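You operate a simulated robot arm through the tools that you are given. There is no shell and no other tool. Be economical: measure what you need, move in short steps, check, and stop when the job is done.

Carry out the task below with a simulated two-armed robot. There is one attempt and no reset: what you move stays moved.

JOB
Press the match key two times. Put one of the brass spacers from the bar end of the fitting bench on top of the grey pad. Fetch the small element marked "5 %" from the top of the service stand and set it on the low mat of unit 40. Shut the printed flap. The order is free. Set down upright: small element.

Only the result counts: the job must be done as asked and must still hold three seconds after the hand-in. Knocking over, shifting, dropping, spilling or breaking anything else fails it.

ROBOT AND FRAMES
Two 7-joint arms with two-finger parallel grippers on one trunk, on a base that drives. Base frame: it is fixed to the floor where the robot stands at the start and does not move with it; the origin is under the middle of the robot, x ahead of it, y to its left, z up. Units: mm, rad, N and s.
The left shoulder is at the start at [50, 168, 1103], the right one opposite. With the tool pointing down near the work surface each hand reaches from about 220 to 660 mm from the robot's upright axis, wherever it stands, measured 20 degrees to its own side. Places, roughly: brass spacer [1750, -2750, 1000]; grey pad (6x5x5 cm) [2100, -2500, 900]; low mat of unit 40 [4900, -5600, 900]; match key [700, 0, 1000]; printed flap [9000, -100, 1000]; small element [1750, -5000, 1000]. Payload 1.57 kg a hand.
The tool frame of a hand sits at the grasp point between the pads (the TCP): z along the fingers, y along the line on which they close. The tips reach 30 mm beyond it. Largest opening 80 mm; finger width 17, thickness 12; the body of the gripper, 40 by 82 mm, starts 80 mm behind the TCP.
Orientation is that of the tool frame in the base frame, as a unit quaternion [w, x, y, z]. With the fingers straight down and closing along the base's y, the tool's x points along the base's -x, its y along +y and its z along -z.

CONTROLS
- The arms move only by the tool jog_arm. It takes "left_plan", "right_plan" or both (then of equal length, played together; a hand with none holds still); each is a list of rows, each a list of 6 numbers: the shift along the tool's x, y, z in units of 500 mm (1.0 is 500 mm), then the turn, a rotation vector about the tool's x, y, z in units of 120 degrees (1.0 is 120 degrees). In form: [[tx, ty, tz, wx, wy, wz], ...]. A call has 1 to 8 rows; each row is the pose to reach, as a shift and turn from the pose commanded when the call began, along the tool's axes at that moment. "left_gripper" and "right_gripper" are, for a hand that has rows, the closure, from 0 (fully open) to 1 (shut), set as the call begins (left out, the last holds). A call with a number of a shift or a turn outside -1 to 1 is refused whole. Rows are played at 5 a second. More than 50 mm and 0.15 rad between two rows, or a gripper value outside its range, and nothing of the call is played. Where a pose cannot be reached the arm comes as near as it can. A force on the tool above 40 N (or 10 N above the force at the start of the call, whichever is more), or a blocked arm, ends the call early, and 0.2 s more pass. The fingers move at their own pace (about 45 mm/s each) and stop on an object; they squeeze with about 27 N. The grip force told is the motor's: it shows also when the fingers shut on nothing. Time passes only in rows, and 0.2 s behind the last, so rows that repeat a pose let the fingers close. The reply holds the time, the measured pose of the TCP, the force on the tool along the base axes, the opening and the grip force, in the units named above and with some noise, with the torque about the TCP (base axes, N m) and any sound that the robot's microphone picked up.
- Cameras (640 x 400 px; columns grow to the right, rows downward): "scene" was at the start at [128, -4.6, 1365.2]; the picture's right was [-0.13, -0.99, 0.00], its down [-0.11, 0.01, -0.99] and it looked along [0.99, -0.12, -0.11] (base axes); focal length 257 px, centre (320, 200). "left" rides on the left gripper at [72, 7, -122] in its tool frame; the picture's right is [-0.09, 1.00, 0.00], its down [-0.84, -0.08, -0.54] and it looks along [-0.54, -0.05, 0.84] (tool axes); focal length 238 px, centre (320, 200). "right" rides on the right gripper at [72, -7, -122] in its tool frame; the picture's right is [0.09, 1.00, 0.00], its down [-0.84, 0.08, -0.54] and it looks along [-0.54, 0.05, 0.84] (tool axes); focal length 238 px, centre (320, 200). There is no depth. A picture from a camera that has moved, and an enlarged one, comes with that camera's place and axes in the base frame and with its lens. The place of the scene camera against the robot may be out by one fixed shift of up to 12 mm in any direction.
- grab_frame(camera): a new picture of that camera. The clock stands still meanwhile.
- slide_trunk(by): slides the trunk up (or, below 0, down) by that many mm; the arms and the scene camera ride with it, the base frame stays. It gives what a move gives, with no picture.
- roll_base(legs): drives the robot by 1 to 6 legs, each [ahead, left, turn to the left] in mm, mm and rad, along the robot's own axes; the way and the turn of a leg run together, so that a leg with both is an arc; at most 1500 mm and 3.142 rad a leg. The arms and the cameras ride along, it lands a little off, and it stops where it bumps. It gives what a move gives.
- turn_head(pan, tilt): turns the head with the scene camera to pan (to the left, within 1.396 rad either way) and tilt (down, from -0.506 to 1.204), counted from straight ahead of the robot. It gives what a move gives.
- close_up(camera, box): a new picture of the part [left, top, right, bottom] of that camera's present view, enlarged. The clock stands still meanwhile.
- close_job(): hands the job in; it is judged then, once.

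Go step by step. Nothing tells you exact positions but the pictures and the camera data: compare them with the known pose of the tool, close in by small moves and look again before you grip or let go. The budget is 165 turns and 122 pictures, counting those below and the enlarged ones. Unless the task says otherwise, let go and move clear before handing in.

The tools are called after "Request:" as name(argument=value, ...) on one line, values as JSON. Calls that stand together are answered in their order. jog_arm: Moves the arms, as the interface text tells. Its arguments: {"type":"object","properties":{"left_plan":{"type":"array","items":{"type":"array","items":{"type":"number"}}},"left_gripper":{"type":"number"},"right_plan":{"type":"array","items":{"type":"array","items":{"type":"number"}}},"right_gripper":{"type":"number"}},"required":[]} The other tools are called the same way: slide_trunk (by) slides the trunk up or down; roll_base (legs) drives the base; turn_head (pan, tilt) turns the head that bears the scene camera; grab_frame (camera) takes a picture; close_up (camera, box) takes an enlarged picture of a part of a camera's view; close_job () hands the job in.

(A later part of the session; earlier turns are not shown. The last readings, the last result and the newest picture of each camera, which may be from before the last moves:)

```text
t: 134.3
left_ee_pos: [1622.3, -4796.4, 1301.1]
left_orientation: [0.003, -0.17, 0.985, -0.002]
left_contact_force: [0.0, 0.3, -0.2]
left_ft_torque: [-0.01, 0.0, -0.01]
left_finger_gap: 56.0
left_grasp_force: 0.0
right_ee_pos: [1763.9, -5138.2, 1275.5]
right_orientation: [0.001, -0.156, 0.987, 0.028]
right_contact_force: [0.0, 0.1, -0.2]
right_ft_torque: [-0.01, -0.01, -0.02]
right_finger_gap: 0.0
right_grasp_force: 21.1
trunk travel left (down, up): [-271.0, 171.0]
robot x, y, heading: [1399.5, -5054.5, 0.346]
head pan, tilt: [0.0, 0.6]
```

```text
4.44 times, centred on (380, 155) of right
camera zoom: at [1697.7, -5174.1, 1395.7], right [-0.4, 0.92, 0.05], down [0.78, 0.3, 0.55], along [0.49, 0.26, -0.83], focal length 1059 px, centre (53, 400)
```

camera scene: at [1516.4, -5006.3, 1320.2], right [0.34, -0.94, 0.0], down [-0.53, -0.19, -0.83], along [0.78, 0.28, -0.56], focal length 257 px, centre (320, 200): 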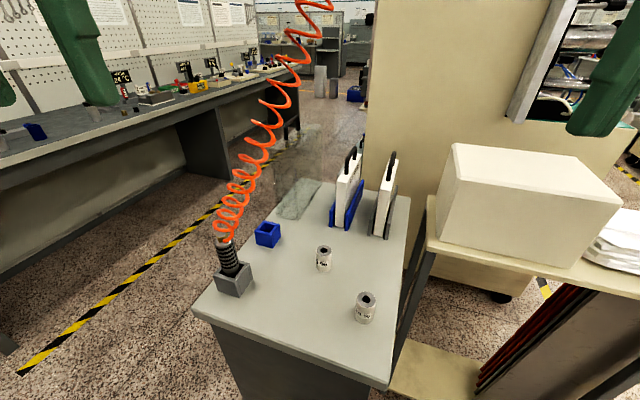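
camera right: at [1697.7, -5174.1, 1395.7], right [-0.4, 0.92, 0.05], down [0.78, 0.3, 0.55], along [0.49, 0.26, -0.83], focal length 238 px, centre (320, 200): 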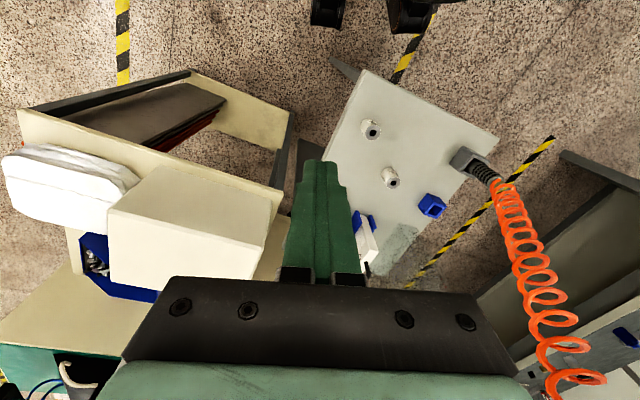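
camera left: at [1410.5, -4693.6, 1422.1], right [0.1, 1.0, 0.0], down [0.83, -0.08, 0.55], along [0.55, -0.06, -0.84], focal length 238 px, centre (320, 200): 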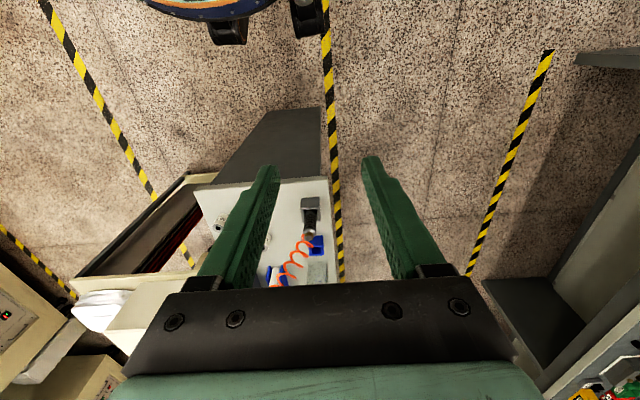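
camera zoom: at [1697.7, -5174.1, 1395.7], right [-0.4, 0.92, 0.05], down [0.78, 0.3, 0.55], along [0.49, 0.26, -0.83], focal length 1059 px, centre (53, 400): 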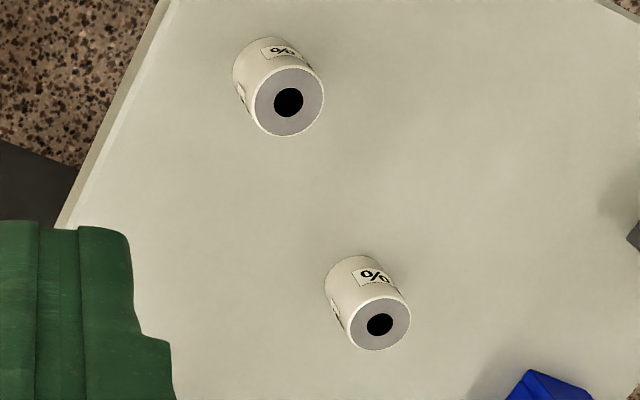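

Triangulating gives the "5 %" element at ≈ [1868, -4892], top ≈ 937, and the hose hanging almost above it at wrist height. I'll come in with the right gripper tilted about 29° so the wrist stays back from the hose.

Request:
jog_arm(right_plan=[[-0.041, 0.03, 0.08, 0.003, -0.03, 0], [-0.083, 0.07, 0.16, 0.007, -0.06, 0], [-0.124, 0.12, 0.23, 0.01, -0.09, 0], [-0.165, 0.17, 0.3, 0.013, -0.12, 0], [-0.207, 0.22, 0.37, 0.016, -0.15, 0], [-0.248, 0.27, 0.44, 0.02, -0.18, 0], [-0.29, 0.32, 0.5, 0.023, -0.21, 0], [-0.331, 0.374, 0.556, 0.026, -0.239, 0]], right_gripper=0)

Request:
grab_frame(camera="scene")

Request:
grab_frame(camera="right")

```text
t: 136.1
left_ee_pos: [1622.9, -4795.8, 1302.0]
left_orientation: [0.005, -0.17, 0.985, -0.002]
left_contact_force: [-0.7, -0.5, -0.6]
left_ft_torque: [0.01, 0.02, 0.0]
left_finger_gap: 56.2
left_grasp_force: 0.1
right_ee_pos: [1862.0, -4892.7, 1009.1]
right_orientation: [0.25, -0.146, 0.956, 0.039]
right_contact_force: [-0.5, -0.1, 0.4]
right_ft_torque: [0.03, -0.01, 0.0]
right_finger_gap: 80.0
right_grasp_force: 0.1
trunk travel left (down, up): [-271.0, 171.0]
robot x, y, heading: [1401.8, -5055.9, 0.341]
head pan, tilt: [0.0, 0.6]
```

```text
60 pictures are left
camera scene: at [1516.6, -5005.8, 1320.2], right [0.34, -0.94, 0.0], down [-0.53, -0.19, -0.82], along [0.78, 0.28, -0.57], focal length 257 px, centre (320, 200)
```

scene: 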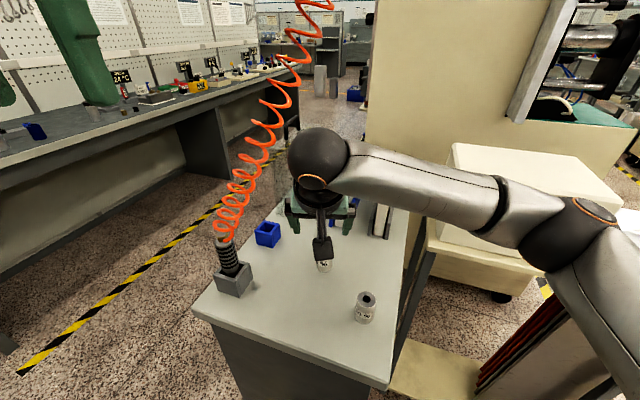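

```text
59 pictures are left
camera right: at [1746.7, -4935.8, 1079.7], right [-0.37, 0.93, -0.04], down [0.42, 0.21, 0.88], along [0.83, 0.31, -0.47], focal length 238 px, centre (320, 200)
```

right: 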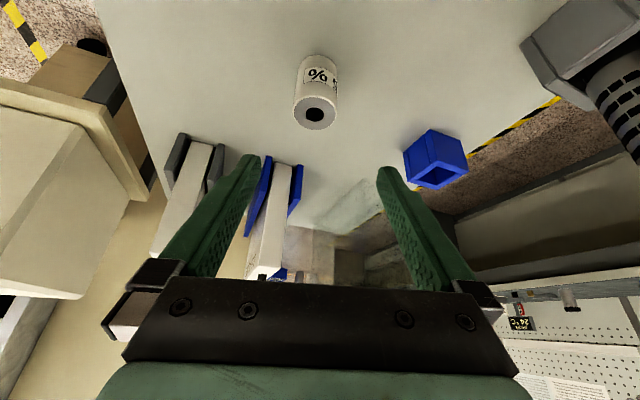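

Hose is clear, and the wrist view puts the element at ≈ [1875, -4896]. I'll align and go straight down so the fingers straddle it.

Request:
jog_arm(right_plan=[[-0.02, -0.0136, 0.011, 0, 0, 0], [0.005, -0.0138, 0.055, 0, 0, 0], [0.03, -0.0138, 0.1, 0, 0, 0], [0.045, -0.0138, 0.128, 0, 0, 0], [0.045, -0.0138, 0.128, 0, 0, 0]])

Request:
grab_frame(camera="right")

Request:
close_up(camera="scene", box=[240, 130, 400, 330])

```text
t: 137.3
left_ee_pos: [1623.1, -4797.0, 1301.0]
left_orientation: [0.004, -0.17, 0.985, -0.002]
left_contact_force: [-0.2, -1.2, -0.5]
left_ft_torque: [-0.03, -0.01, -0.03]
left_finger_gap: 56.2
left_grasp_force: 0.0
right_ee_pos: [1874.4, -4897.2, 942.2]
right_orientation: [0.249, -0.145, 0.957, 0.038]
right_contact_force: [0.5, -0.3, -0.4]
right_ft_torque: [0.0, -0.01, -0.01]
right_finger_gap: 79.9
right_grasp_force: 0.2
trunk travel left (down, up): [-271.0, 171.0]
robot x, y, heading: [1397.6, -5057.5, 0.342]
head pan, tilt: [0.0, 0.6]
```

```text
58 pictures are left
camera right: at [1759.0, -4940.2, 1012.7], right [-0.37, 0.93, -0.04], down [0.42, 0.21, 0.88], along [0.83, 0.31, -0.47], focal length 238 px, centre (320, 200)
```

right: 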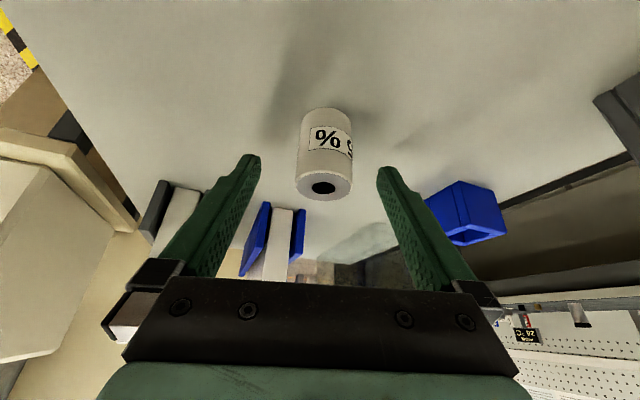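

```text
2.00 times, centred on (320, 230) of scene
camera zoom: at [1516.4, -5006.3, 1320.2], right [0.34, -0.94, 0.0], down [-0.53, -0.19, -0.83], along [0.78, 0.28, -0.56], focal length 514 px, centre (320, 140)
```

zoom: 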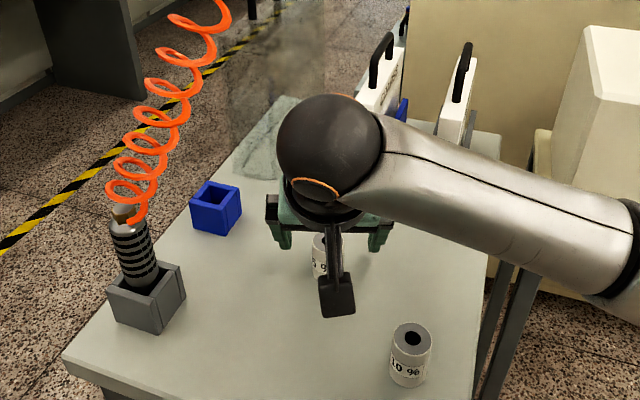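

Well centred between the fingers. I'll drop the last 18 mm and close.

Request:
jog_arm(right_plan=[[0.009, 0.002, 0.016, 0, 0, 0], [0.0176, 0.002, 0.0313, 0, 0, 0], [0.0176, 0.002, 0.0313, 0, 0, 0]])

Request:
jog_arm(right_plan=[[0, 0, 0, 0, 0, 0], [0, 0, 0, 0, 0, 0], [0, 0, 0, 0, 0, 0], [0, 0, 0, 0, 0, 0], [0, 0, 0, 0, 0, 0], [0, 0, 0, 0, 0, 0]], right_gripper=1)

Request:
grab_frame(camera="right")

```text
t: 138.1
left_ee_pos: [1619.4, -4798.2, 1304.5]
left_orientation: [0.006, -0.17, 0.985, -0.001]
left_contact_force: [-0.1, 0.1, 0.6]
left_ft_torque: [0.01, 0.0, 0.02]
left_finger_gap: 56.0
left_grasp_force: 0.1
right_ee_pos: [1873.6, -4896.0, 929.4]
right_orientation: [0.256, -0.143, 0.955, 0.041]
right_contact_force: [-3.6, -3.3, 32.1]
right_ft_torque: [-1.32, -0.54, -0.42]
right_finger_gap: 79.9
right_grasp_force: 0.0
trunk travel left (down, up): [-271.0, 171.0]
robot x, y, heading: [1400.7, -5056.5, 0.344]
head pan, tilt: [0.0, 0.6]
```

```text
t: 138.7
left_ee_pos: [1621.8, -4797.9, 1302.3]
left_orientation: [0.005, -0.17, 0.985, -0.001]
left_contact_force: [0.5, 0.5, -0.1]
left_ft_torque: [0.03, -0.01, 0.0]
left_finger_gap: 55.9
left_grasp_force: 0.0
right_ee_pos: [1876.6, -4898.8, 930.9]
right_orientation: [0.256, -0.14, 0.956, 0.037]
right_contact_force: [-7.8, -8.9, 24.3]
right_ft_torque: [0.04, -0.36, -0.03]
right_finger_gap: 38.9
right_grasp_force: 5.6
trunk travel left (down, up): [-271.0, 171.0]
robot x, y, heading: [1399.2, -5057.7, 0.341]
head pan, tilt: [0.0, 0.6]
stopped in row 2 (right hand): the force on the tool passed its limit (the readings are from after the stop); the commanded pose is now the measured one
```

```text
56 pictures are left
camera right: at [1761.2, -4940.9, 999.5], right [-0.36, 0.93, -0.05], down [0.41, 0.2, 0.89], along [0.84, 0.3, -0.46], focal length 238 px, centre (320, 200)
```

right: 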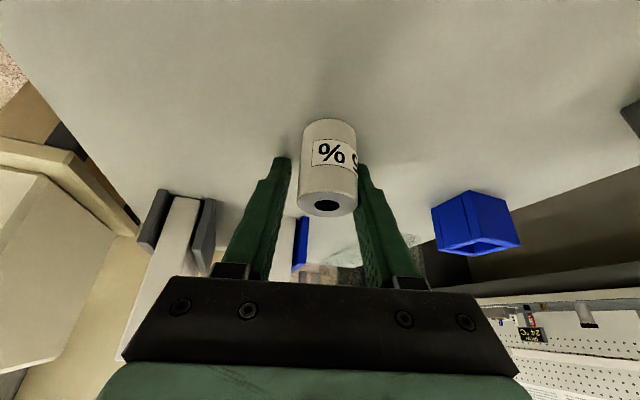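

The tips touched the stand top (about z≈900). I'll lift 6 mm and finish closing.

Request:
jog_arm(right_plan=[[-0.0059, 0.004, -0.0104, 0, 0, 0], [-0.0059, 0.004, -0.0104, 0, 0, 0], [-0.0059, 0.004, -0.0104, 0, 0, 0], [-0.0059, 0.004, -0.0104, 0, 0, 0]], right_gripper=1)

Request:
grab_frame(camera="right")

```text
t: 139.7
left_ee_pos: [1622.0, -4795.4, 1301.0]
left_orientation: [0.004, -0.17, 0.986, -0.001]
left_contact_force: [0.2, -0.1, -0.5]
left_ft_torque: [-0.02, -0.01, 0.03]
left_finger_gap: 55.9
left_grasp_force: 0.2
right_ee_pos: [1875.4, -4896.6, 934.2]
right_orientation: [0.254, -0.141, 0.956, 0.036]
right_contact_force: [0.3, 1.4, -0.7]
right_ft_torque: [-0.02, -0.03, -0.02]
right_finger_gap: 30.4
right_grasp_force: 27.5
trunk travel left (down, up): [-271.0, 171.0]
robot x, y, heading: [1398.7, -5056.1, 0.339]
head pan, tilt: [0.0, 0.6]
```

```text
55 pictures are left
camera right: at [1760.9, -4938.6, 1003.8], right [-0.36, 0.93, -0.05], down [0.42, 0.21, 0.89], along [0.83, 0.3, -0.46], focal length 238 px, centre (320, 200)
```

right: 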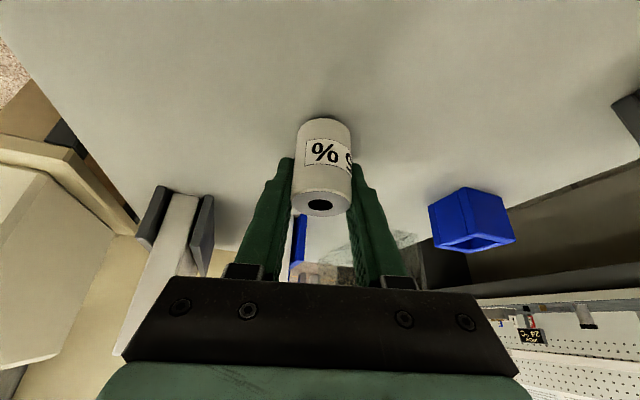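

Held with a 30.4 mm gap. I'll lift straight up, then draw the arm back away from the hose and check.

Request:
jog_arm(right_plan=[[-0.032, 0, -0.056, 0, 0, 0], [-0.0645, 0, -0.113, 0, 0, 0], [-0.0145, -0.001, -0.176, 0, 0, 0], [0.0355, -0.002, -0.239, 0, 0, 0], [0.0855, -0.004, -0.302, 0, 0, 0], [0.135, -0.005, -0.365, 0, 0, 0]])

Request:
grab_frame(camera="scene")

```text
t: 141.1
left_ee_pos: [1623.6, -4795.8, 1301.9]
left_orientation: [0.003, -0.171, 0.985, -0.001]
left_contact_force: [-0.4, -0.8, -0.8]
left_ft_torque: [0.0, 0.02, -0.01]
left_finger_gap: 56.1
left_grasp_force: 0.0
right_ee_pos: [1733.0, -4941.8, 1059.7]
right_orientation: [0.254, -0.14, 0.956, 0.036]
right_contact_force: [-0.3, 0.7, -0.2]
right_ft_torque: [-0.01, -0.03, -0.01]
right_finger_gap: 30.4
right_grasp_force: 27.0
trunk travel left (down, up): [-271.0, 171.0]
robot x, y, heading: [1396.9, -5056.1, 0.343]
head pan, tilt: [0.0, 0.6]
```

```text
54 pictures are left
camera scene: at [1516.0, -5006.6, 1320.2], right [0.34, -0.94, 0.0], down [-0.53, -0.19, -0.83], along [0.78, 0.28, -0.56], focal length 257 px, centre (320, 200)
```

scene: 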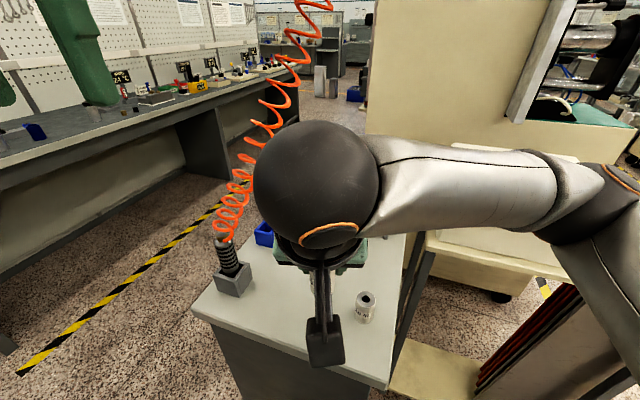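

Clear of everything. I'll back away, square up, and drive south into the next corridor to look for unit 40.

Request:
roll_base(legs=[[-250, 0, 0], [0, 0, -0.343], [0, -1380, 0]])

Request:
turn_head(pan=0.15, tilt=0.15)

Request:
grab_frame(camera="scene")

```text
t: 150.4
left_ee_pos: [1454.1, -6341.8, 1301.9]
left_orientation: [0.003, 0.006, 1.0, -0.002]
left_contact_force: [0.2, -1.0, -0.1]
left_ft_torque: [0.0, -0.02, -0.01]
left_finger_gap: 56.0
left_grasp_force: 0.0
right_ee_pos: [1509.3, -6516.5, 1060.1]
right_orientation: [0.256, 0.029, 0.966, -0.009]
right_contact_force: [0.6, 0.4, -1.6]
right_ft_torque: [0.03, 0.02, 0.0]
right_finger_gap: 30.4
right_grasp_force: 27.2
trunk travel left (down, up): [-271.0, 171.0]
robot x, y, heading: [1157.3, -6509.1, -0.007]
head pan, tilt: [0.0, 0.6]
```

```text
t: 151.3
left_ee_pos: [1452.4, -6341.6, 1300.8]
left_orientation: [0.003, 0.005, 1.0, -0.002]
left_contact_force: [-0.6, -0.3, -0.3]
left_ft_torque: [-0.01, 0.02, -0.01]
left_finger_gap: 56.2
left_grasp_force: 0.0
right_ee_pos: [1507.4, -6516.5, 1059.5]
right_orientation: [0.257, 0.03, 0.966, -0.009]
right_contact_force: [0.2, 0.1, -0.6]
right_ft_torque: [0.02, 0.02, -0.04]
right_finger_gap: 30.6
right_grasp_force: 27.1
trunk travel left (down, up): [-271.0, 171.0]
robot x, y, heading: [1155.9, -6505.1, -0.011]
head pan, tilt: [0.15, 0.15]
```

```text
53 pictures are left
camera scene: at [1282.0, -6489.2, 1361.6], right [0.14, -0.99, 0.0], down [-0.15, -0.02, -0.99], along [0.98, 0.14, -0.15], focal length 257 px, centre (320, 200)
```

scene: 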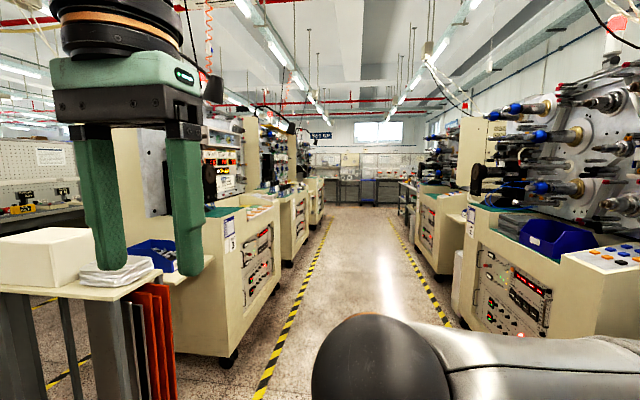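

Request:
close_up(camera="scene", box=[170, 120, 340, 290])

Request:
close_up(camera="scene", box=[390, 140, 510, 280])

```text
2.35 times, centred on (255, 205) of scene
camera zoom: at [1282.0, -6489.2, 1361.6], right [0.14, -0.99, 0.0], down [-0.15, -0.02, -0.99], along [0.98, 0.14, -0.15], focal length 605 px, centre (473, 188)
```

zoom: 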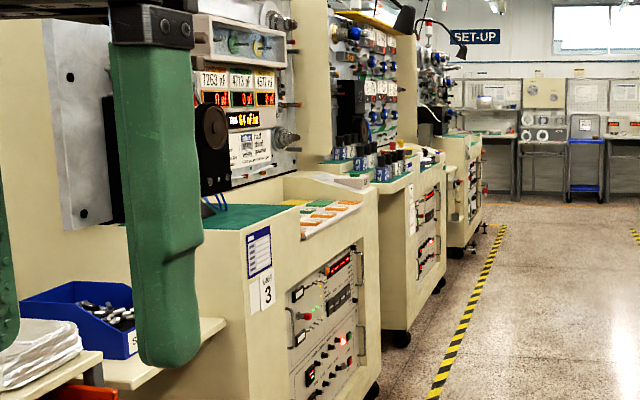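

```text
2.86 times, centred on (450, 210) of scene
camera zoom: at [1282.0, -6489.2, 1361.6], right [0.14, -0.99, 0.0], down [-0.15, -0.02, -0.99], along [0.98, 0.14, -0.15], focal length 734 px, centre (-51, 171)
```

zoom: 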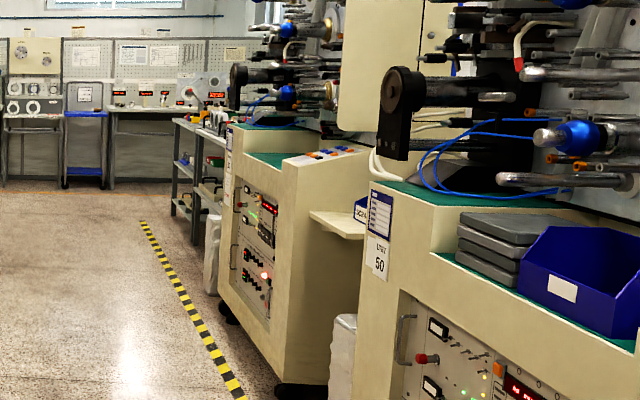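

Left-row machines have their fronts at y≈-5640; the second one (x≈4430–5500) should be unit 40. I'll drive down the corridor to it.

Request:
roll_base(legs=[[1500, 0, 0.011], [1300, 0, 0]])

Request:
turn_head(pan=0.75, tilt=0.25)

Request:
grab_frame(camera="scene")

```text
t: 164.8
left_ee_pos: [4217.5, -6251.9, 1301.6]
left_orientation: [0.004, -0.025, 1.0, -0.001]
left_contact_force: [-0.4, 0.1, -0.2]
left_ft_torque: [0.04, 0.0, -0.01]
left_finger_gap: 55.9
left_grasp_force: 0.1
right_ee_pos: [4282.2, -6422.2, 1058.7]
right_orientation: [0.255, 0.0, 0.967, -0.001]
right_contact_force: [0.4, -0.2, -0.5]
right_ft_torque: [0.02, -0.01, 0.02]
right_finger_gap: 30.7
right_grasp_force: 26.9
trunk travel left (down, up): [-271.0, 171.0]
robot x, y, heading: [3926.9, -6436.0, 0.051]
head pan, tilt: [0.15, 0.15]
```

```text
t: 165.8
left_ee_pos: [4217.7, -6253.7, 1301.4]
left_orientation: [0.004, -0.024, 1.0, -0.002]
left_contact_force: [-0.3, 0.1, -0.2]
left_ft_torque: [0.0, -0.03, -0.02]
left_finger_gap: 56.3
left_grasp_force: 0.0
right_ee_pos: [4284.0, -6422.9, 1058.9]
right_orientation: [0.256, 0.0, 0.967, -0.001]
right_contact_force: [0.7, -0.2, -0.7]
right_ft_torque: [0.01, 0.0, 0.01]
right_finger_gap: 30.5
right_grasp_force: 27.3
trunk travel left (down, up): [-271.0, 171.0]
robot x, y, heading: [3929.1, -6437.9, 0.047]
head pan, tilt: [0.75, 0.25]
```

```text
50 pictures are left
camera scene: at [4029.9, -6361.0, 1352.4], right [0.72, -0.7, 0.0], down [-0.17, -0.18, -0.97], along [0.68, 0.69, -0.25], focal length 257 px, centre (320, 200)
```

scene: 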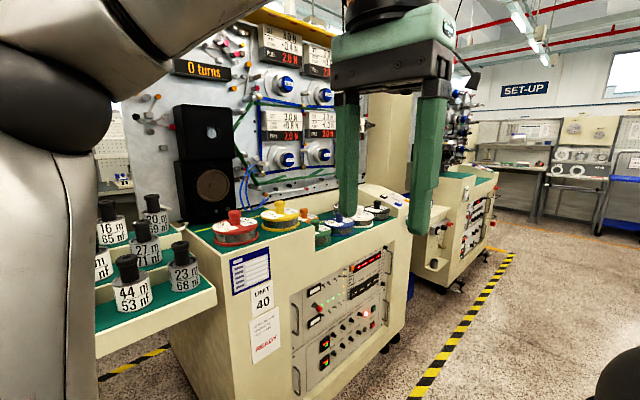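

Unit 40 confirmed. There are green mats at more than one level, so I'll go in front of it and look squarely.

Request:
roll_base(legs=[[850, -40, 0], [0, 0, 1.52]])

Request:
turn_head(pan=0.1, tilt=0.4)

Request:
grab_frame(camera="scene")

```text
t: 174.0
left_ee_pos: [4615.8, -6131.5, 1301.8]
left_orientation: [0.003, -0.705, 0.709, 0.001]
left_contact_force: [-0.5, -0.4, 0.2]
left_ft_torque: [0.0, -0.02, -0.01]
left_finger_gap: 56.0
left_grasp_force: 0.0
right_ee_pos: [4789.6, -6076.3, 1060.0]
right_orientation: [0.187, -0.664, 0.702, 0.176]
right_contact_force: [0.2, 0.6, -0.6]
right_ft_torque: [-0.01, -0.03, -0.01]
right_finger_gap: 30.7
right_grasp_force: 26.9
trunk travel left (down, up): [-271.0, 171.0]
robot x, y, heading: [4786.0, -6427.1, 1.56]
head pan, tilt: [0.75, 0.25]
```

```text
t: 175.0
left_ee_pos: [4615.3, -6130.8, 1302.4]
left_orientation: [0.004, -0.705, 0.709, 0.001]
left_contact_force: [0.0, 0.0, 0.4]
left_ft_torque: [-0.01, 0.02, -0.02]
left_finger_gap: 56.4
left_grasp_force: 0.0
right_ee_pos: [4789.7, -6074.4, 1060.1]
right_orientation: [0.187, -0.664, 0.702, 0.175]
right_contact_force: [-0.4, -0.1, -1.1]
right_ft_torque: [0.03, 0.03, -0.01]
right_finger_gap: 30.5
right_grasp_force: 26.9
trunk travel left (down, up): [-271.0, 171.0]
robot x, y, heading: [4781.3, -6427.8, 1.568]
head pan, tilt: [0.099, 0.4]
```

```text
49 pictures are left
camera scene: at [4772.1, -6290.4, 1338.4], right [1.0, 0.09, 0.0], down [0.04, -0.39, -0.92], along [-0.09, 0.92, -0.39], focal length 257 px, centre (320, 200)
```

scene: 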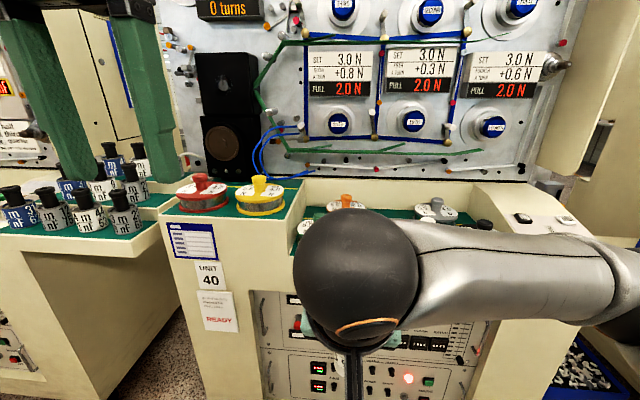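

The deck steps down right of the yellow spool: that recessed green area is the low mat. My own wrist blocks it, so I'll move the right hand aside.

Request:
jog_arm(right_plan=[[0, -0.09, 0, 0, 0, 0], [0, -0.18, 0, 0, 0, 0], [0, -0.27, 0, 0, 0, 0], [0, -0.36, 0, 0, 0, 0], [0, -0.42, 0, 0, 0, 0]])

Request:
turn_head(pan=0.0, tilt=0.45)

Request:
grab_frame(camera="scene")

```text
t: 176.2
left_ee_pos: [4616.4, -6131.9, 1302.0]
left_orientation: [0.004, -0.705, 0.709, 0.001]
left_contact_force: [1.1, -0.4, -0.7]
left_ft_torque: [0.0, 0.03, -0.02]
left_finger_gap: 55.8
left_grasp_force: 0.2
right_ee_pos: [5000.0, -6088.7, 1059.8]
right_orientation: [0.186, -0.665, 0.702, 0.176]
right_contact_force: [0.0, -0.3, -0.7]
right_ft_torque: [0.02, -0.02, 0.0]
right_finger_gap: 30.6
right_grasp_force: 26.8
trunk travel left (down, up): [-271.0, 171.0]
robot x, y, heading: [4782.5, -6430.7, 1.56]
head pan, tilt: [0.099, 0.4]
```

```text
t: 176.9
left_ee_pos: [4615.8, -6131.5, 1302.0]
left_orientation: [0.003, -0.705, 0.709, 0.002]
left_contact_force: [-0.1, -0.1, 0.1]
left_ft_torque: [0.0, 0.02, 0.01]
left_finger_gap: 55.8
left_grasp_force: 0.1
right_ee_pos: [4999.2, -6088.9, 1059.1]
right_orientation: [0.187, -0.664, 0.703, 0.175]
right_contact_force: [0.0, -0.7, -0.8]
right_ft_torque: [0.03, 0.02, 0.0]
right_finger_gap: 30.4
right_grasp_force: 27.2
trunk travel left (down, up): [-271.0, 171.0]
robot x, y, heading: [4785.4, -6426.9, 1.565]
head pan, tilt: [0.0, 0.45]
```

```text
48 pictures are left
camera scene: at [4781.4, -6290.8, 1333.7], right [1.0, -0.01, 0.0], down [0.0, -0.44, -0.9], along [0.01, 0.9, -0.44], focal length 257 px, centre (320, 200)
```

scene: 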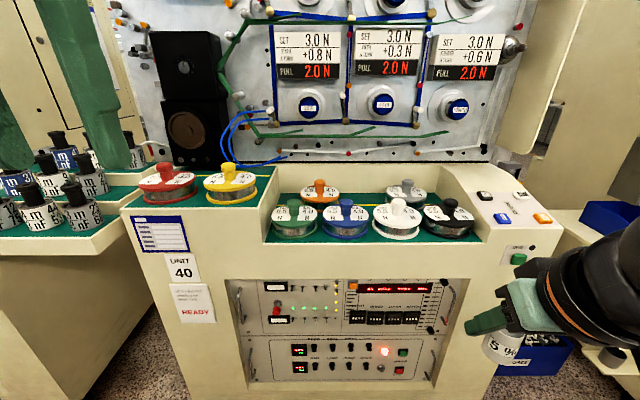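

Request:
close_up(camera="scene", box=[250, 150, 510, 270])

```text
2.46 times, centred on (380, 210) of scene
camera zoom: at [4781.4, -6290.8, 1333.7], right [1.0, -0.01, 0.0], down [0.0, -0.44, -0.9], along [0.01, 0.9, -0.44], focal length 633 px, centre (172, 175)
```

zoom: 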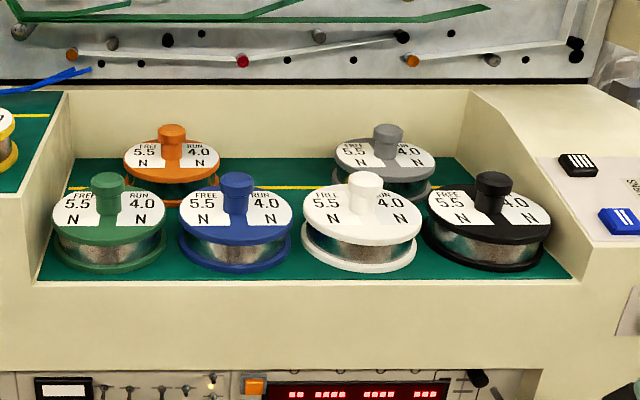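

The low mat is the recessed one at z≈915, with spools; there is a free spot behind and between them, around [4937, -5505]. I'll raise the hand and drive closer.

Request:
jog_arm(right_plan=[[-0.04, 0, -0.07, 0, 0, 0], [-0.08, 0, -0.139, 0, 0, 0]])

Request:
roll_base(legs=[[350, -35, 0]])

Request:
turn_head(pan=-0.1, tilt=0.6)

Request:
grab_frame(camera="scene")

Request:
grab_frame(camera="right")

```text
t: 177.5
left_ee_pos: [4615.1, -6131.0, 1302.3]
left_orientation: [0.005, -0.704, 0.71, 0.001]
left_contact_force: [-0.8, 0.3, -0.4]
left_ft_torque: [0.03, 0.03, 0.02]
left_finger_gap: 56.1
left_grasp_force: 0.1
right_ee_pos: [4998.2, -6089.7, 1140.5]
right_orientation: [0.186, -0.664, 0.703, 0.175]
right_contact_force: [-0.8, 0.0, -1.6]
right_ft_torque: [0.01, 0.0, 0.03]
right_finger_gap: 30.8
right_grasp_force: 26.9
trunk travel left (down, up): [-271.0, 171.0]
robot x, y, heading: [4784.6, -6427.7, 1.558]
head pan, tilt: [0.0, 0.45]
```

```text
t: 179.8
left_ee_pos: [4653.3, -5780.7, 1301.5]
left_orientation: [0.004, -0.706, 0.709, 0.001]
left_contact_force: [0.2, -0.6, -0.5]
left_ft_torque: [0.03, -0.01, -0.01]
left_finger_gap: 55.8
left_grasp_force: 0.2
right_ee_pos: [5034.2, -5737.4, 1140.6]
right_orientation: [0.186, -0.664, 0.702, 0.176]
right_contact_force: [-0.1, -0.1, -0.1]
right_ft_torque: [0.03, 0.01, 0.05]
right_finger_gap: 30.8
right_grasp_force: 27.0
trunk travel left (down, up): [-271.0, 171.0]
robot x, y, heading: [4822.7, -6080.7, 1.565]
head pan, tilt: [0.0, 0.45]
```

```text
t: 180.4
left_ee_pos: [4651.9, -5781.1, 1301.9]
left_orientation: [0.004, -0.706, 0.708, 0.002]
left_contact_force: [-0.2, 0.4, 0.9]
left_ft_torque: [0.01, 0.02, 0.03]
left_finger_gap: 56.0
left_grasp_force: 0.1
right_ee_pos: [5034.3, -5737.7, 1141.3]
right_orientation: [0.187, -0.664, 0.702, 0.176]
right_contact_force: [0.4, 0.2, -0.5]
right_ft_torque: [0.01, 0.01, -0.01]
right_finger_gap: 30.7
right_grasp_force: 26.7
trunk travel left (down, up): [-271.0, 171.0]
robot x, y, heading: [4822.1, -6082.1, 1.57]
head pan, tilt: [-0.099, 0.6]
```

```text
46 pictures are left
camera scene: at [4826.5, -5944.8, 1320.2], right [0.99, -0.1, 0.0], down [-0.06, -0.56, -0.83], along [0.09, 0.82, -0.56], focal length 257 px, centre (320, 200)
```

scene: 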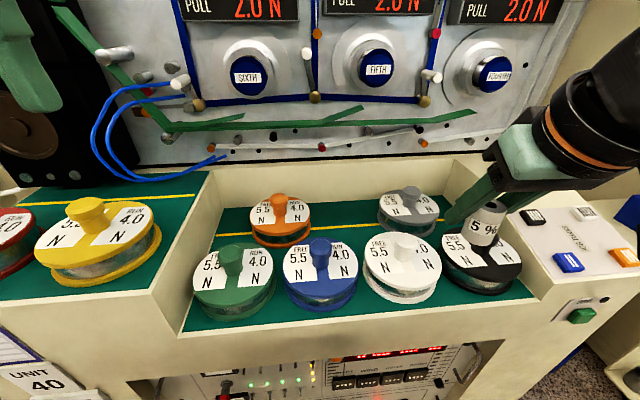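

```text
45 pictures are left
camera right: at [5034.0, -5860.8, 1211.0], right [-1.0, -0.02, -0.05], down [-0.05, 0.46, 0.89], along [0.0, 0.89, -0.46], focal length 238 px, centre (320, 200)
```

right: 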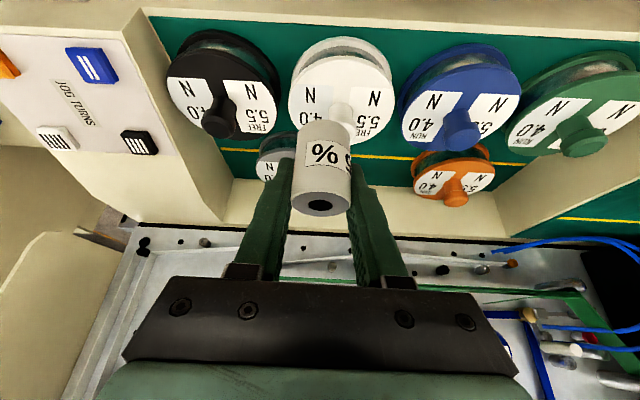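

The spot between the orange, grey, blue and white spools centres at ≈ [4931, -5503]. I'll carry the element above it at a safe height.

Request:
jog_arm(right_plan=[[-0.063, 0.047, 0.05, 0, 0, 0], [-0.125, 0.093, 0.1, 0, 0, 0], [-0.182, 0.135, 0.16, 0, 0, 0], [-0.235, 0.175, 0.225, 0, 0, 0], [-0.28, 0.21, 0.295, 0, 0, 0], [-0.314, 0.233, 0.365, 0, 0, 0], [-0.314, 0.233, 0.365, 0, 0, 0]])

Request:
grab_frame(camera="scene")

Request:
grab_frame(camera="right")

```text
t: 182.1
left_ee_pos: [4652.0, -5781.3, 1301.8]
left_orientation: [0.005, -0.705, 0.709, 0.002]
left_contact_force: [0.2, 0.3, 0.2]
left_ft_torque: [-0.02, 0.0, -0.02]
left_finger_gap: 56.1
left_grasp_force: 0.1
right_ee_pos: [4930.4, -5503.3, 1060.8]
right_orientation: [0.188, -0.663, 0.703, 0.175]
right_contact_force: [-0.3, 0.2, -0.8]
right_ft_torque: [0.01, -0.03, 0.02]
right_finger_gap: 30.7
right_grasp_force: 27.0
trunk travel left (down, up): [-271.0, 171.0]
robot x, y, heading: [4819.5, -6079.0, 1.565]
head pan, tilt: [-0.099, 0.6]
```

```text
44 pictures are left
camera scene: at [4826.6, -5945.0, 1320.2], right [0.99, -0.1, 0.0], down [-0.06, -0.56, -0.83], along [0.09, 0.82, -0.56], focal length 257 px, centre (320, 200)
```

scene: 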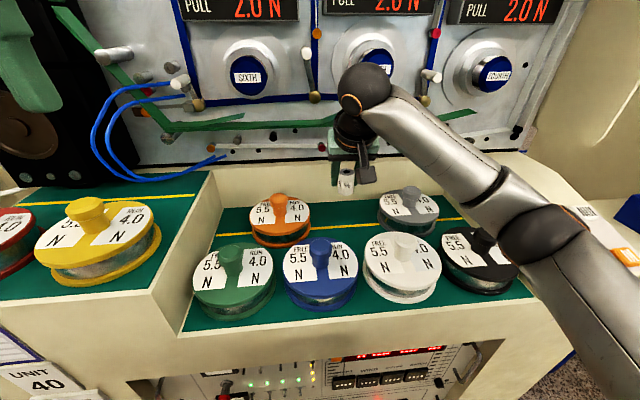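

```text
43 pictures are left
camera right: at [4929.0, -5626.4, 1130.5], right [-1.0, -0.02, -0.05], down [-0.05, 0.46, 0.89], along [0.0, 0.89, -0.46], focal length 238 px, centre (320, 200)
```

right: 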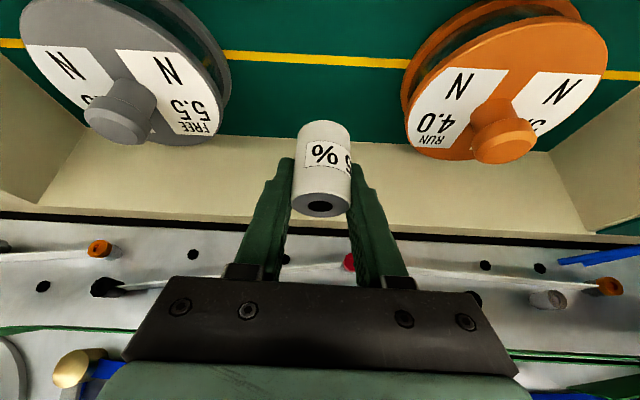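

The right elbow now hangs low near the button panel. I'll raise the trunk first so the elbow gains height, then lower the hand.

Request:
slide_trunk(by=160)

Request:
grab_frame(camera="scene")

```text
t: 183.9
left_ee_pos: [4652.6, -5779.7, 1462.2]
left_orientation: [0.003, -0.705, 0.709, 0.001]
left_contact_force: [0.0, 0.3, 0.8]
left_ft_torque: [-0.01, -0.04, -0.01]
left_finger_gap: 56.0
left_grasp_force: 0.1
right_ee_pos: [4928.5, -5503.2, 1220.2]
right_orientation: [0.187, -0.664, 0.703, 0.176]
right_contact_force: [0.3, -0.5, -0.2]
right_ft_torque: [-0.02, 0.01, -0.04]
right_finger_gap: 30.4
right_grasp_force: 26.7
trunk travel left (down, up): [-431.0, 11.0]
robot x, y, heading: [4822.6, -6075.5, 1.564]
head pan, tilt: [-0.099, 0.6]
```

```text
42 pictures are left
camera scene: at [4826.5, -5944.7, 1480.1], right [0.99, -0.1, 0.0], down [-0.06, -0.56, -0.82], along [0.09, 0.82, -0.57], focal length 257 px, centre (320, 200)
```

scene: 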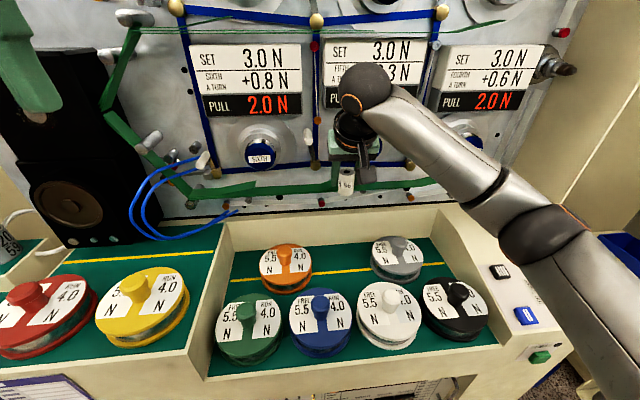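

Comparing the two heights puts the mat at about z≈940. I'll lower the hand to TCP z≈1010 and check.

Request:
jog_arm(right_plan=[[0.035, 0, 0.061, 0, 0, 0], [0.07, 0, 0.122, 0, 0, 0], [0.104, 0, 0.183, 0, 0, 0], [0.139, 0, 0.244, 0, 0, 0], [0.174, 0, 0.305, 0, 0, 0], [0.208, 0, 0.365, 0, 0, 0], [0.208, 0, 0.365, 0, 0, 0]])

Request:
grab_frame(camera="scene")

Request:
grab_frame(camera="right")

```text
t: 185.5
left_ee_pos: [4652.0, -5780.9, 1460.6]
left_orientation: [0.004, -0.705, 0.709, 0.001]
left_contact_force: [0.2, 0.1, 0.7]
left_ft_torque: [0.01, 0.03, 0.0]
left_finger_gap: 56.0
left_grasp_force: 0.1
right_ee_pos: [4932.4, -5502.4, 1009.0]
right_orientation: [0.187, -0.664, 0.702, 0.176]
right_contact_force: [0.1, 0.3, -0.1]
right_ft_torque: [0.0, -0.01, 0.01]
right_finger_gap: 30.4
right_grasp_force: 26.6
trunk travel left (down, up): [-431.0, 11.0]
robot x, y, heading: [4821.6, -6078.1, 1.564]
head pan, tilt: [-0.099, 0.6]
```

```text
41 pictures are left
camera scene: at [4826.5, -5944.9, 1480.2], right [0.99, -0.1, 0.0], down [-0.06, -0.56, -0.83], along [0.09, 0.82, -0.56], focal length 257 px, centre (320, 200)
```

scene: 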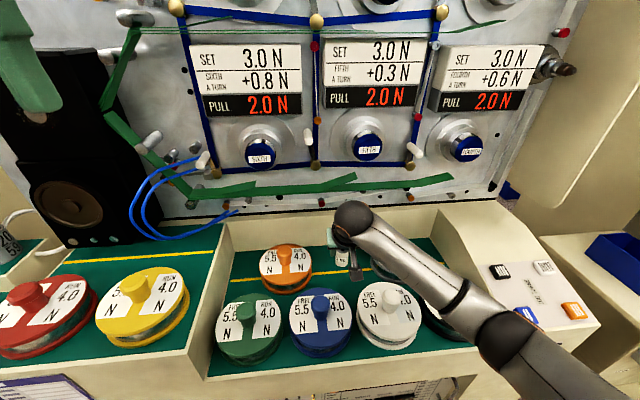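

```text
40 pictures are left
camera right: at [4930.9, -5625.9, 1079.1], right [-1.0, -0.02, -0.05], down [-0.05, 0.46, 0.89], along [0.0, 0.89, -0.46], focal length 238 px, centre (320, 200)
```

right: 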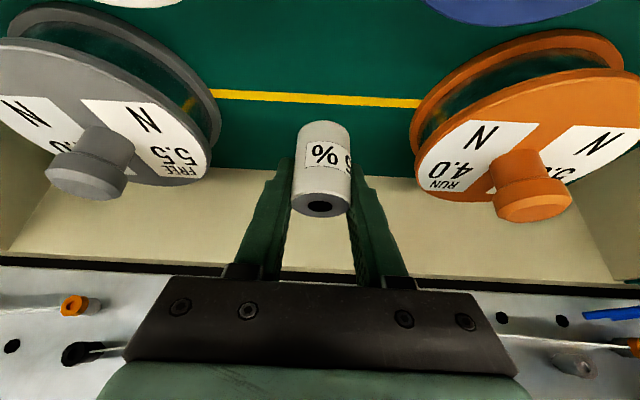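

The element hangs in the free gap. I'll lower in small steps to contact.

Request:
jog_arm(right_plan=[[0.01, 0, 0.0174, 0, 0, 0], [0.016, 0, 0.028, 0, 0, 0], [0.02, 0, 0.0348, 0, 0, 0], [0.023, 0, 0.04, 0, 0, 0], [0.026, 0, 0.0452, 0, 0, 0], [0.029, 0, 0.0505, 0, 0, 0], [0.032, 0, 0.0557, 0, 0, 0], [0.035, 0, 0.061, 0, 0, 0]])

Request:
grab_frame(camera="right")

```text
t: 187.3
left_ee_pos: [4652.5, -5782.0, 1462.5]
left_orientation: [0.004, -0.705, 0.709, 0.001]
left_contact_force: [0.1, 0.4, 0.1]
left_ft_torque: [0.0, 0.0, 0.01]
left_finger_gap: 55.9
left_grasp_force: 0.1
right_ee_pos: [4929.8, -5505.2, 975.5]
right_orientation: [0.187, -0.664, 0.702, 0.176]
right_contact_force: [-0.4, 0.3, -0.1]
right_ft_torque: [-0.02, -0.01, 0.0]
right_finger_gap: 30.6
right_grasp_force: 27.6
trunk travel left (down, up): [-431.0, 11.0]
robot x, y, heading: [4824.0, -6076.8, 1.568]
head pan, tilt: [-0.099, 0.6]
```

```text
39 pictures are left
camera right: at [4929.6, -5627.1, 1045.5], right [-1.0, -0.02, -0.05], down [-0.05, 0.46, 0.89], along [0.0, 0.89, -0.46], focal length 238 px, centre (320, 200)
```

right: 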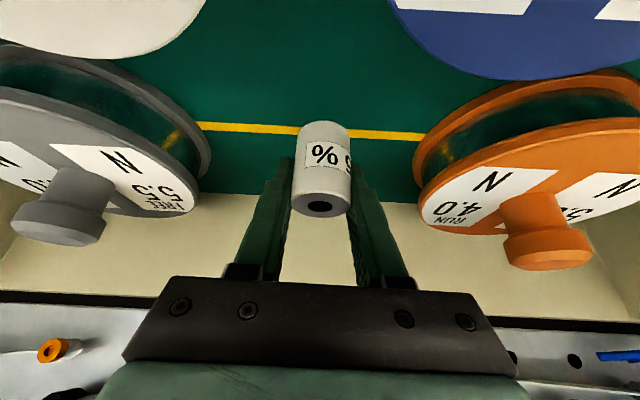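

No contact yet; the parallax of the yellow line puts the mat near z≈907. I'll continue down gently.

Request:
jog_arm(right_plan=[[0.01, 0, 0.0174, 0, 0, 0], [0.016, 0, 0.028, 0, 0, 0], [0.02, 0, 0.0348, 0, 0, 0], [0.023, 0, 0.04, 0, 0, 0], [0.026, 0, 0.0452, 0, 0, 0], [0.028, 0, 0.0487, 0, 0, 0]])

Request:
grab_frame(camera="right")

Request:
close_up(camera="scene", box=[230, 190, 470, 370])

```text
t: 188.7
left_ee_pos: [4651.5, -5782.3, 1463.1]
left_orientation: [0.004, -0.705, 0.709, 0.002]
left_contact_force: [-0.3, -0.6, -0.9]
left_ft_torque: [-0.01, 0.02, -0.01]
left_finger_gap: 56.1
left_grasp_force: 0.0
right_ee_pos: [4930.6, -5503.9, 950.1]
right_orientation: [0.188, -0.664, 0.702, 0.178]
right_contact_force: [-0.3, -4.3, 10.6]
right_ft_torque: [-0.22, 0.0, 0.02]
right_finger_gap: 30.0
right_grasp_force: 26.4
trunk travel left (down, up): [-431.0, 11.0]
robot x, y, heading: [4822.8, -6081.3, 1.566]
head pan, tilt: [-0.099, 0.6]
```

```text
38 pictures are left
camera right: at [4929.1, -5627.0, 1019.7], right [-1.0, -0.02, -0.05], down [-0.05, 0.46, 0.89], along [0.0, 0.89, -0.46], focal length 238 px, centre (320, 200)
```

right: 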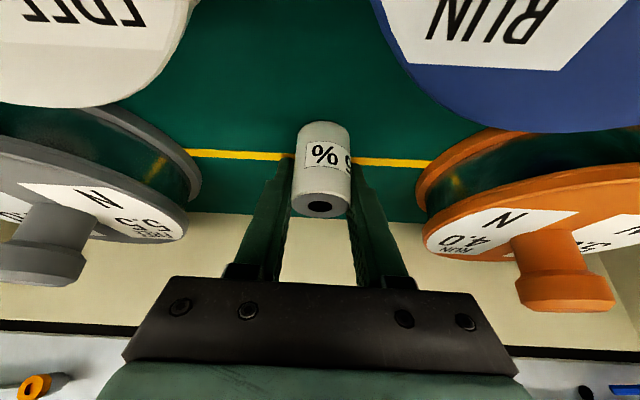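

```text
2.22 times, centred on (350, 280) of scene
camera zoom: at [4826.4, -5946.6, 1480.6], right [0.99, -0.1, 0.0], down [-0.06, -0.56, -0.83], along [0.09, 0.82, -0.56], focal length 571 px, centre (253, 22)
```

zoom: 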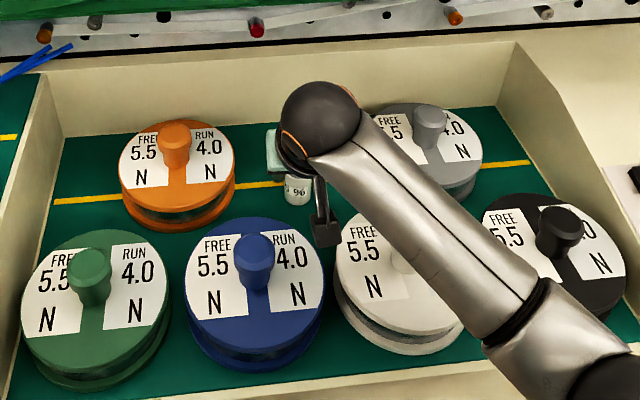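

The element is touching the mat. I'll ease off a little and open part-way.

Request:
jog_arm(right_plan=[[-0.001, 0, -0.0017, 0, 0, 0], [-0.002, 0, -0.0035, 0, 0, 0], [-0.002, 0, -0.0035, 0, 0, 0]])

Request:
jog_arm(right_plan=[[0, 0, 0, 0, 0, 0], [0, 0, 0, 0, 0, 0], [0, 0, 0, 0, 0, 0]], right_gripper=0.35)

Request:
grab_frame(camera="right")

```text
t: 189.5
left_ee_pos: [4651.1, -5780.7, 1461.2]
left_orientation: [0.005, -0.706, 0.708, 0.001]
left_contact_force: [0.0, -0.9, -0.4]
left_ft_torque: [0.02, -0.02, -0.03]
left_finger_gap: 55.8
left_grasp_force: 0.1
right_ee_pos: [4929.1, -5503.5, 950.4]
right_orientation: [0.187, -0.664, 0.702, 0.177]
right_contact_force: [-1.8, 1.1, 8.3]
right_ft_torque: [0.03, 0.13, -0.02]
right_finger_gap: 30.6
right_grasp_force: 27.2
trunk travel left (down, up): [-431.0, 11.0]
robot x, y, heading: [4822.5, -6082.9, 1.565]
head pan, tilt: [-0.099, 0.6]
```

```text
t: 190.3
left_ee_pos: [4653.7, -5782.9, 1461.6]
left_orientation: [0.005, -0.706, 0.709, 0.002]
left_contact_force: [-0.6, -0.7, -0.6]
left_ft_torque: [0.02, 0.02, 0.01]
left_finger_gap: 56.3
left_grasp_force: 0.1
right_ee_pos: [4932.6, -5504.5, 950.4]
right_orientation: [0.188, -0.664, 0.702, 0.176]
right_contact_force: [8.3, -2.4, 11.1]
right_ft_torque: [0.03, 0.03, -0.03]
right_finger_gap: 44.1
right_grasp_force: 0.0
trunk travel left (down, up): [-431.0, 11.0]
robot x, y, heading: [4819.1, -6079.1, 1.564]
head pan, tilt: [-0.099, 0.6]
```

```text
36 pictures are left
camera right: at [4930.7, -5627.3, 1020.0], right [-1.0, -0.02, -0.05], down [-0.05, 0.46, 0.89], along [0.0, 0.89, -0.46], focal length 238 px, centre (320, 200)
```

right: 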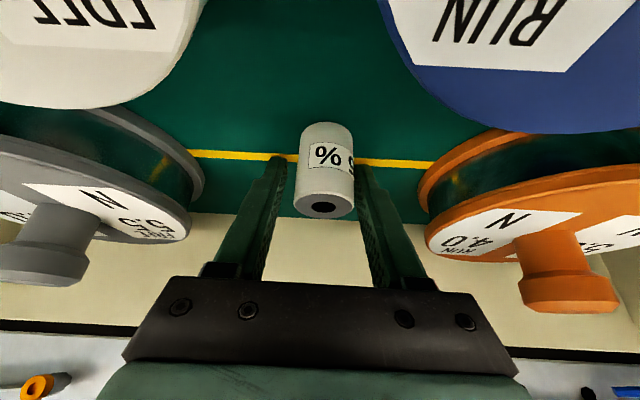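

Released; I'll centre the fingers off the element by a few mm and rise straight up.

Request:
jog_arm(right_plan=[[-0.003, 0.004, -0.005, 0, 0, 0], [-0.008, 0.009, -0.014, 0, 0, 0], [-0.02, 0.009, -0.035, 0, 0, 0], [-0.04, 0.009, -0.07, 0, 0, 0], [-0.075, 0.009, -0.131, 0, 0, 0], [-0.11, 0.009, -0.192, 0, 0, 0]], right_gripper=0.2)

Request:
grab_frame(camera="right")

```text
t: 191.7
left_ee_pos: [4652.2, -5781.8, 1462.3]
left_orientation: [0.004, -0.706, 0.709, 0.001]
left_contact_force: [-0.9, -1.4, -0.6]
left_ft_torque: [-0.02, 0.03, 0.01]
left_finger_gap: 56.0
left_grasp_force: 0.0
right_ee_pos: [4926.5, -5504.2, 1060.0]
right_orientation: [0.187, -0.664, 0.702, 0.175]
right_contact_force: [0.2, 0.1, -0.4]
right_ft_torque: [-0.03, -0.01, 0.03]
right_finger_gap: 64.1
right_grasp_force: 0.0
trunk travel left (down, up): [-431.0, 11.0]
robot x, y, heading: [4817.9, -6079.3, 1.563]
head pan, tilt: [-0.099, 0.6]
```

```text
35 pictures are left
camera right: at [4924.8, -5627.5, 1130.1], right [-1.0, -0.02, -0.05], down [-0.05, 0.46, 0.88], along [0.0, 0.89, -0.46], focal length 238 px, centre (320, 200)
```

right: 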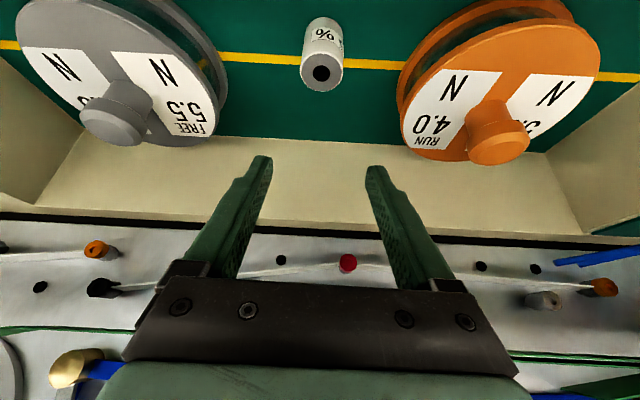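

The element stands upright on the low mat. I'll withdraw the arm up and back, then back the robot away and lower the trunk again.

Request:
jog_arm(right_plan=[[-0.04, 0, -0.07, 0, 0, 0], [0.01, -0.03, -0.13, 0, 0.03, 0], [0.065, -0.07, -0.19, 0, 0.06, 0], [0.12, -0.11, -0.25, 0, 0.09, 0], [0.175, -0.15, -0.315, 0, 0.13, 0], [0.23, -0.19, -0.375, 0, 0.17, 0], [0.279, -0.227, -0.434, 0, 0.21, 0]])

Request:
roll_base(legs=[[-380, 0, 0]])

Request:
slide_trunk(by=-160)

Request:
turn_head(pan=0, tilt=0.4)

Request:
grab_frame(camera="scene")

```text
t: 193.3
left_ee_pos: [4652.2, -5782.1, 1461.4]
left_orientation: [0.004, -0.705, 0.709, 0.002]
left_contact_force: [0.3, 0.5, -0.1]
left_ft_torque: [-0.01, -0.02, 0.01]
left_finger_gap: 55.8
left_grasp_force: 0.0
right_ee_pos: [5024.8, -5738.7, 1179.5]
right_orientation: [0.028, -0.686, 0.727, 0.025]
right_contact_force: [-0.4, 0.3, 0.2]
right_ft_torque: [-0.01, -0.01, 0.0]
right_finger_gap: 64.1
right_grasp_force: 0.0
trunk travel left (down, up): [-431.0, 11.0]
robot x, y, heading: [4818.8, -6082.2, 1.567]
head pan, tilt: [-0.099, 0.6]
```

```text
t: 195.7
left_ee_pos: [4649.4, -6163.4, 1461.6]
left_orientation: [0.004, -0.706, 0.708, 0.002]
left_contact_force: [0.0, -0.9, 0.4]
left_ft_torque: [0.02, 0.0, 0.01]
left_finger_gap: 56.0
left_grasp_force: 0.1
right_ee_pos: [5023.1, -6119.8, 1179.5]
right_orientation: [0.029, -0.687, 0.726, 0.027]
right_contact_force: [0.9, 0.5, 0.2]
right_ft_torque: [-0.02, 0.0, 0.02]
right_finger_gap: 64.3
right_grasp_force: 0.1
trunk travel left (down, up): [-431.0, 11.0]
robot x, y, heading: [4818.1, -6461.6, 1.568]
head pan, tilt: [-0.099, 0.6]
```

```text
t: 197.5
left_ee_pos: [4650.2, -6163.5, 1301.7]
left_orientation: [0.004, -0.706, 0.708, 0.001]
left_contact_force: [0.3, 0.5, 0.1]
left_ft_torque: [0.01, 0.01, -0.02]
left_finger_gap: 56.0
left_grasp_force: 0.0
right_ee_pos: [5020.9, -6120.6, 1018.4]
right_orientation: [0.03, -0.687, 0.726, 0.026]
right_contact_force: [-0.9, 0.7, -0.3]
right_ft_torque: [0.0, 0.01, 0.01]
right_finger_gap: 64.0
right_grasp_force: 0.0
trunk travel left (down, up): [-271.0, 171.0]
robot x, y, heading: [4819.7, -6462.1, 1.573]
head pan, tilt: [-0.099, 0.6]
```

```text
t: 198.3
left_ee_pos: [4650.0, -6163.5, 1301.5]
left_orientation: [0.004, -0.706, 0.709, 0.001]
left_contact_force: [0.3, 0.0, 0.2]
left_ft_torque: [0.02, 0.02, -0.01]
left_finger_gap: 55.8
left_grasp_force: 0.1
right_ee_pos: [5022.0, -6119.9, 1018.3]
right_orientation: [0.03, -0.687, 0.726, 0.027]
right_contact_force: [0.9, 0.5, -0.3]
right_ft_torque: [0.01, -0.03, -0.01]
right_finger_gap: 63.7
right_grasp_force: 0.0
trunk travel left (down, up): [-271.0, 171.0]
robot x, y, heading: [4817.0, -6462.2, 1.566]
head pan, tilt: [0.0, 0.4]
```

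```text
34 pictures are left
camera scene: at [4815.7, -6322.0, 1338.3], right [1.0, 0.0, 0.0], down [0.0, -0.39, -0.92], along [0.0, 0.92, -0.39], focal length 257 px, centre (320, 200)
```

scene: 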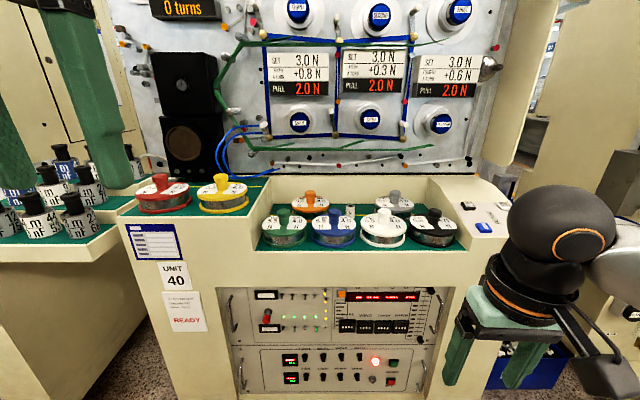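

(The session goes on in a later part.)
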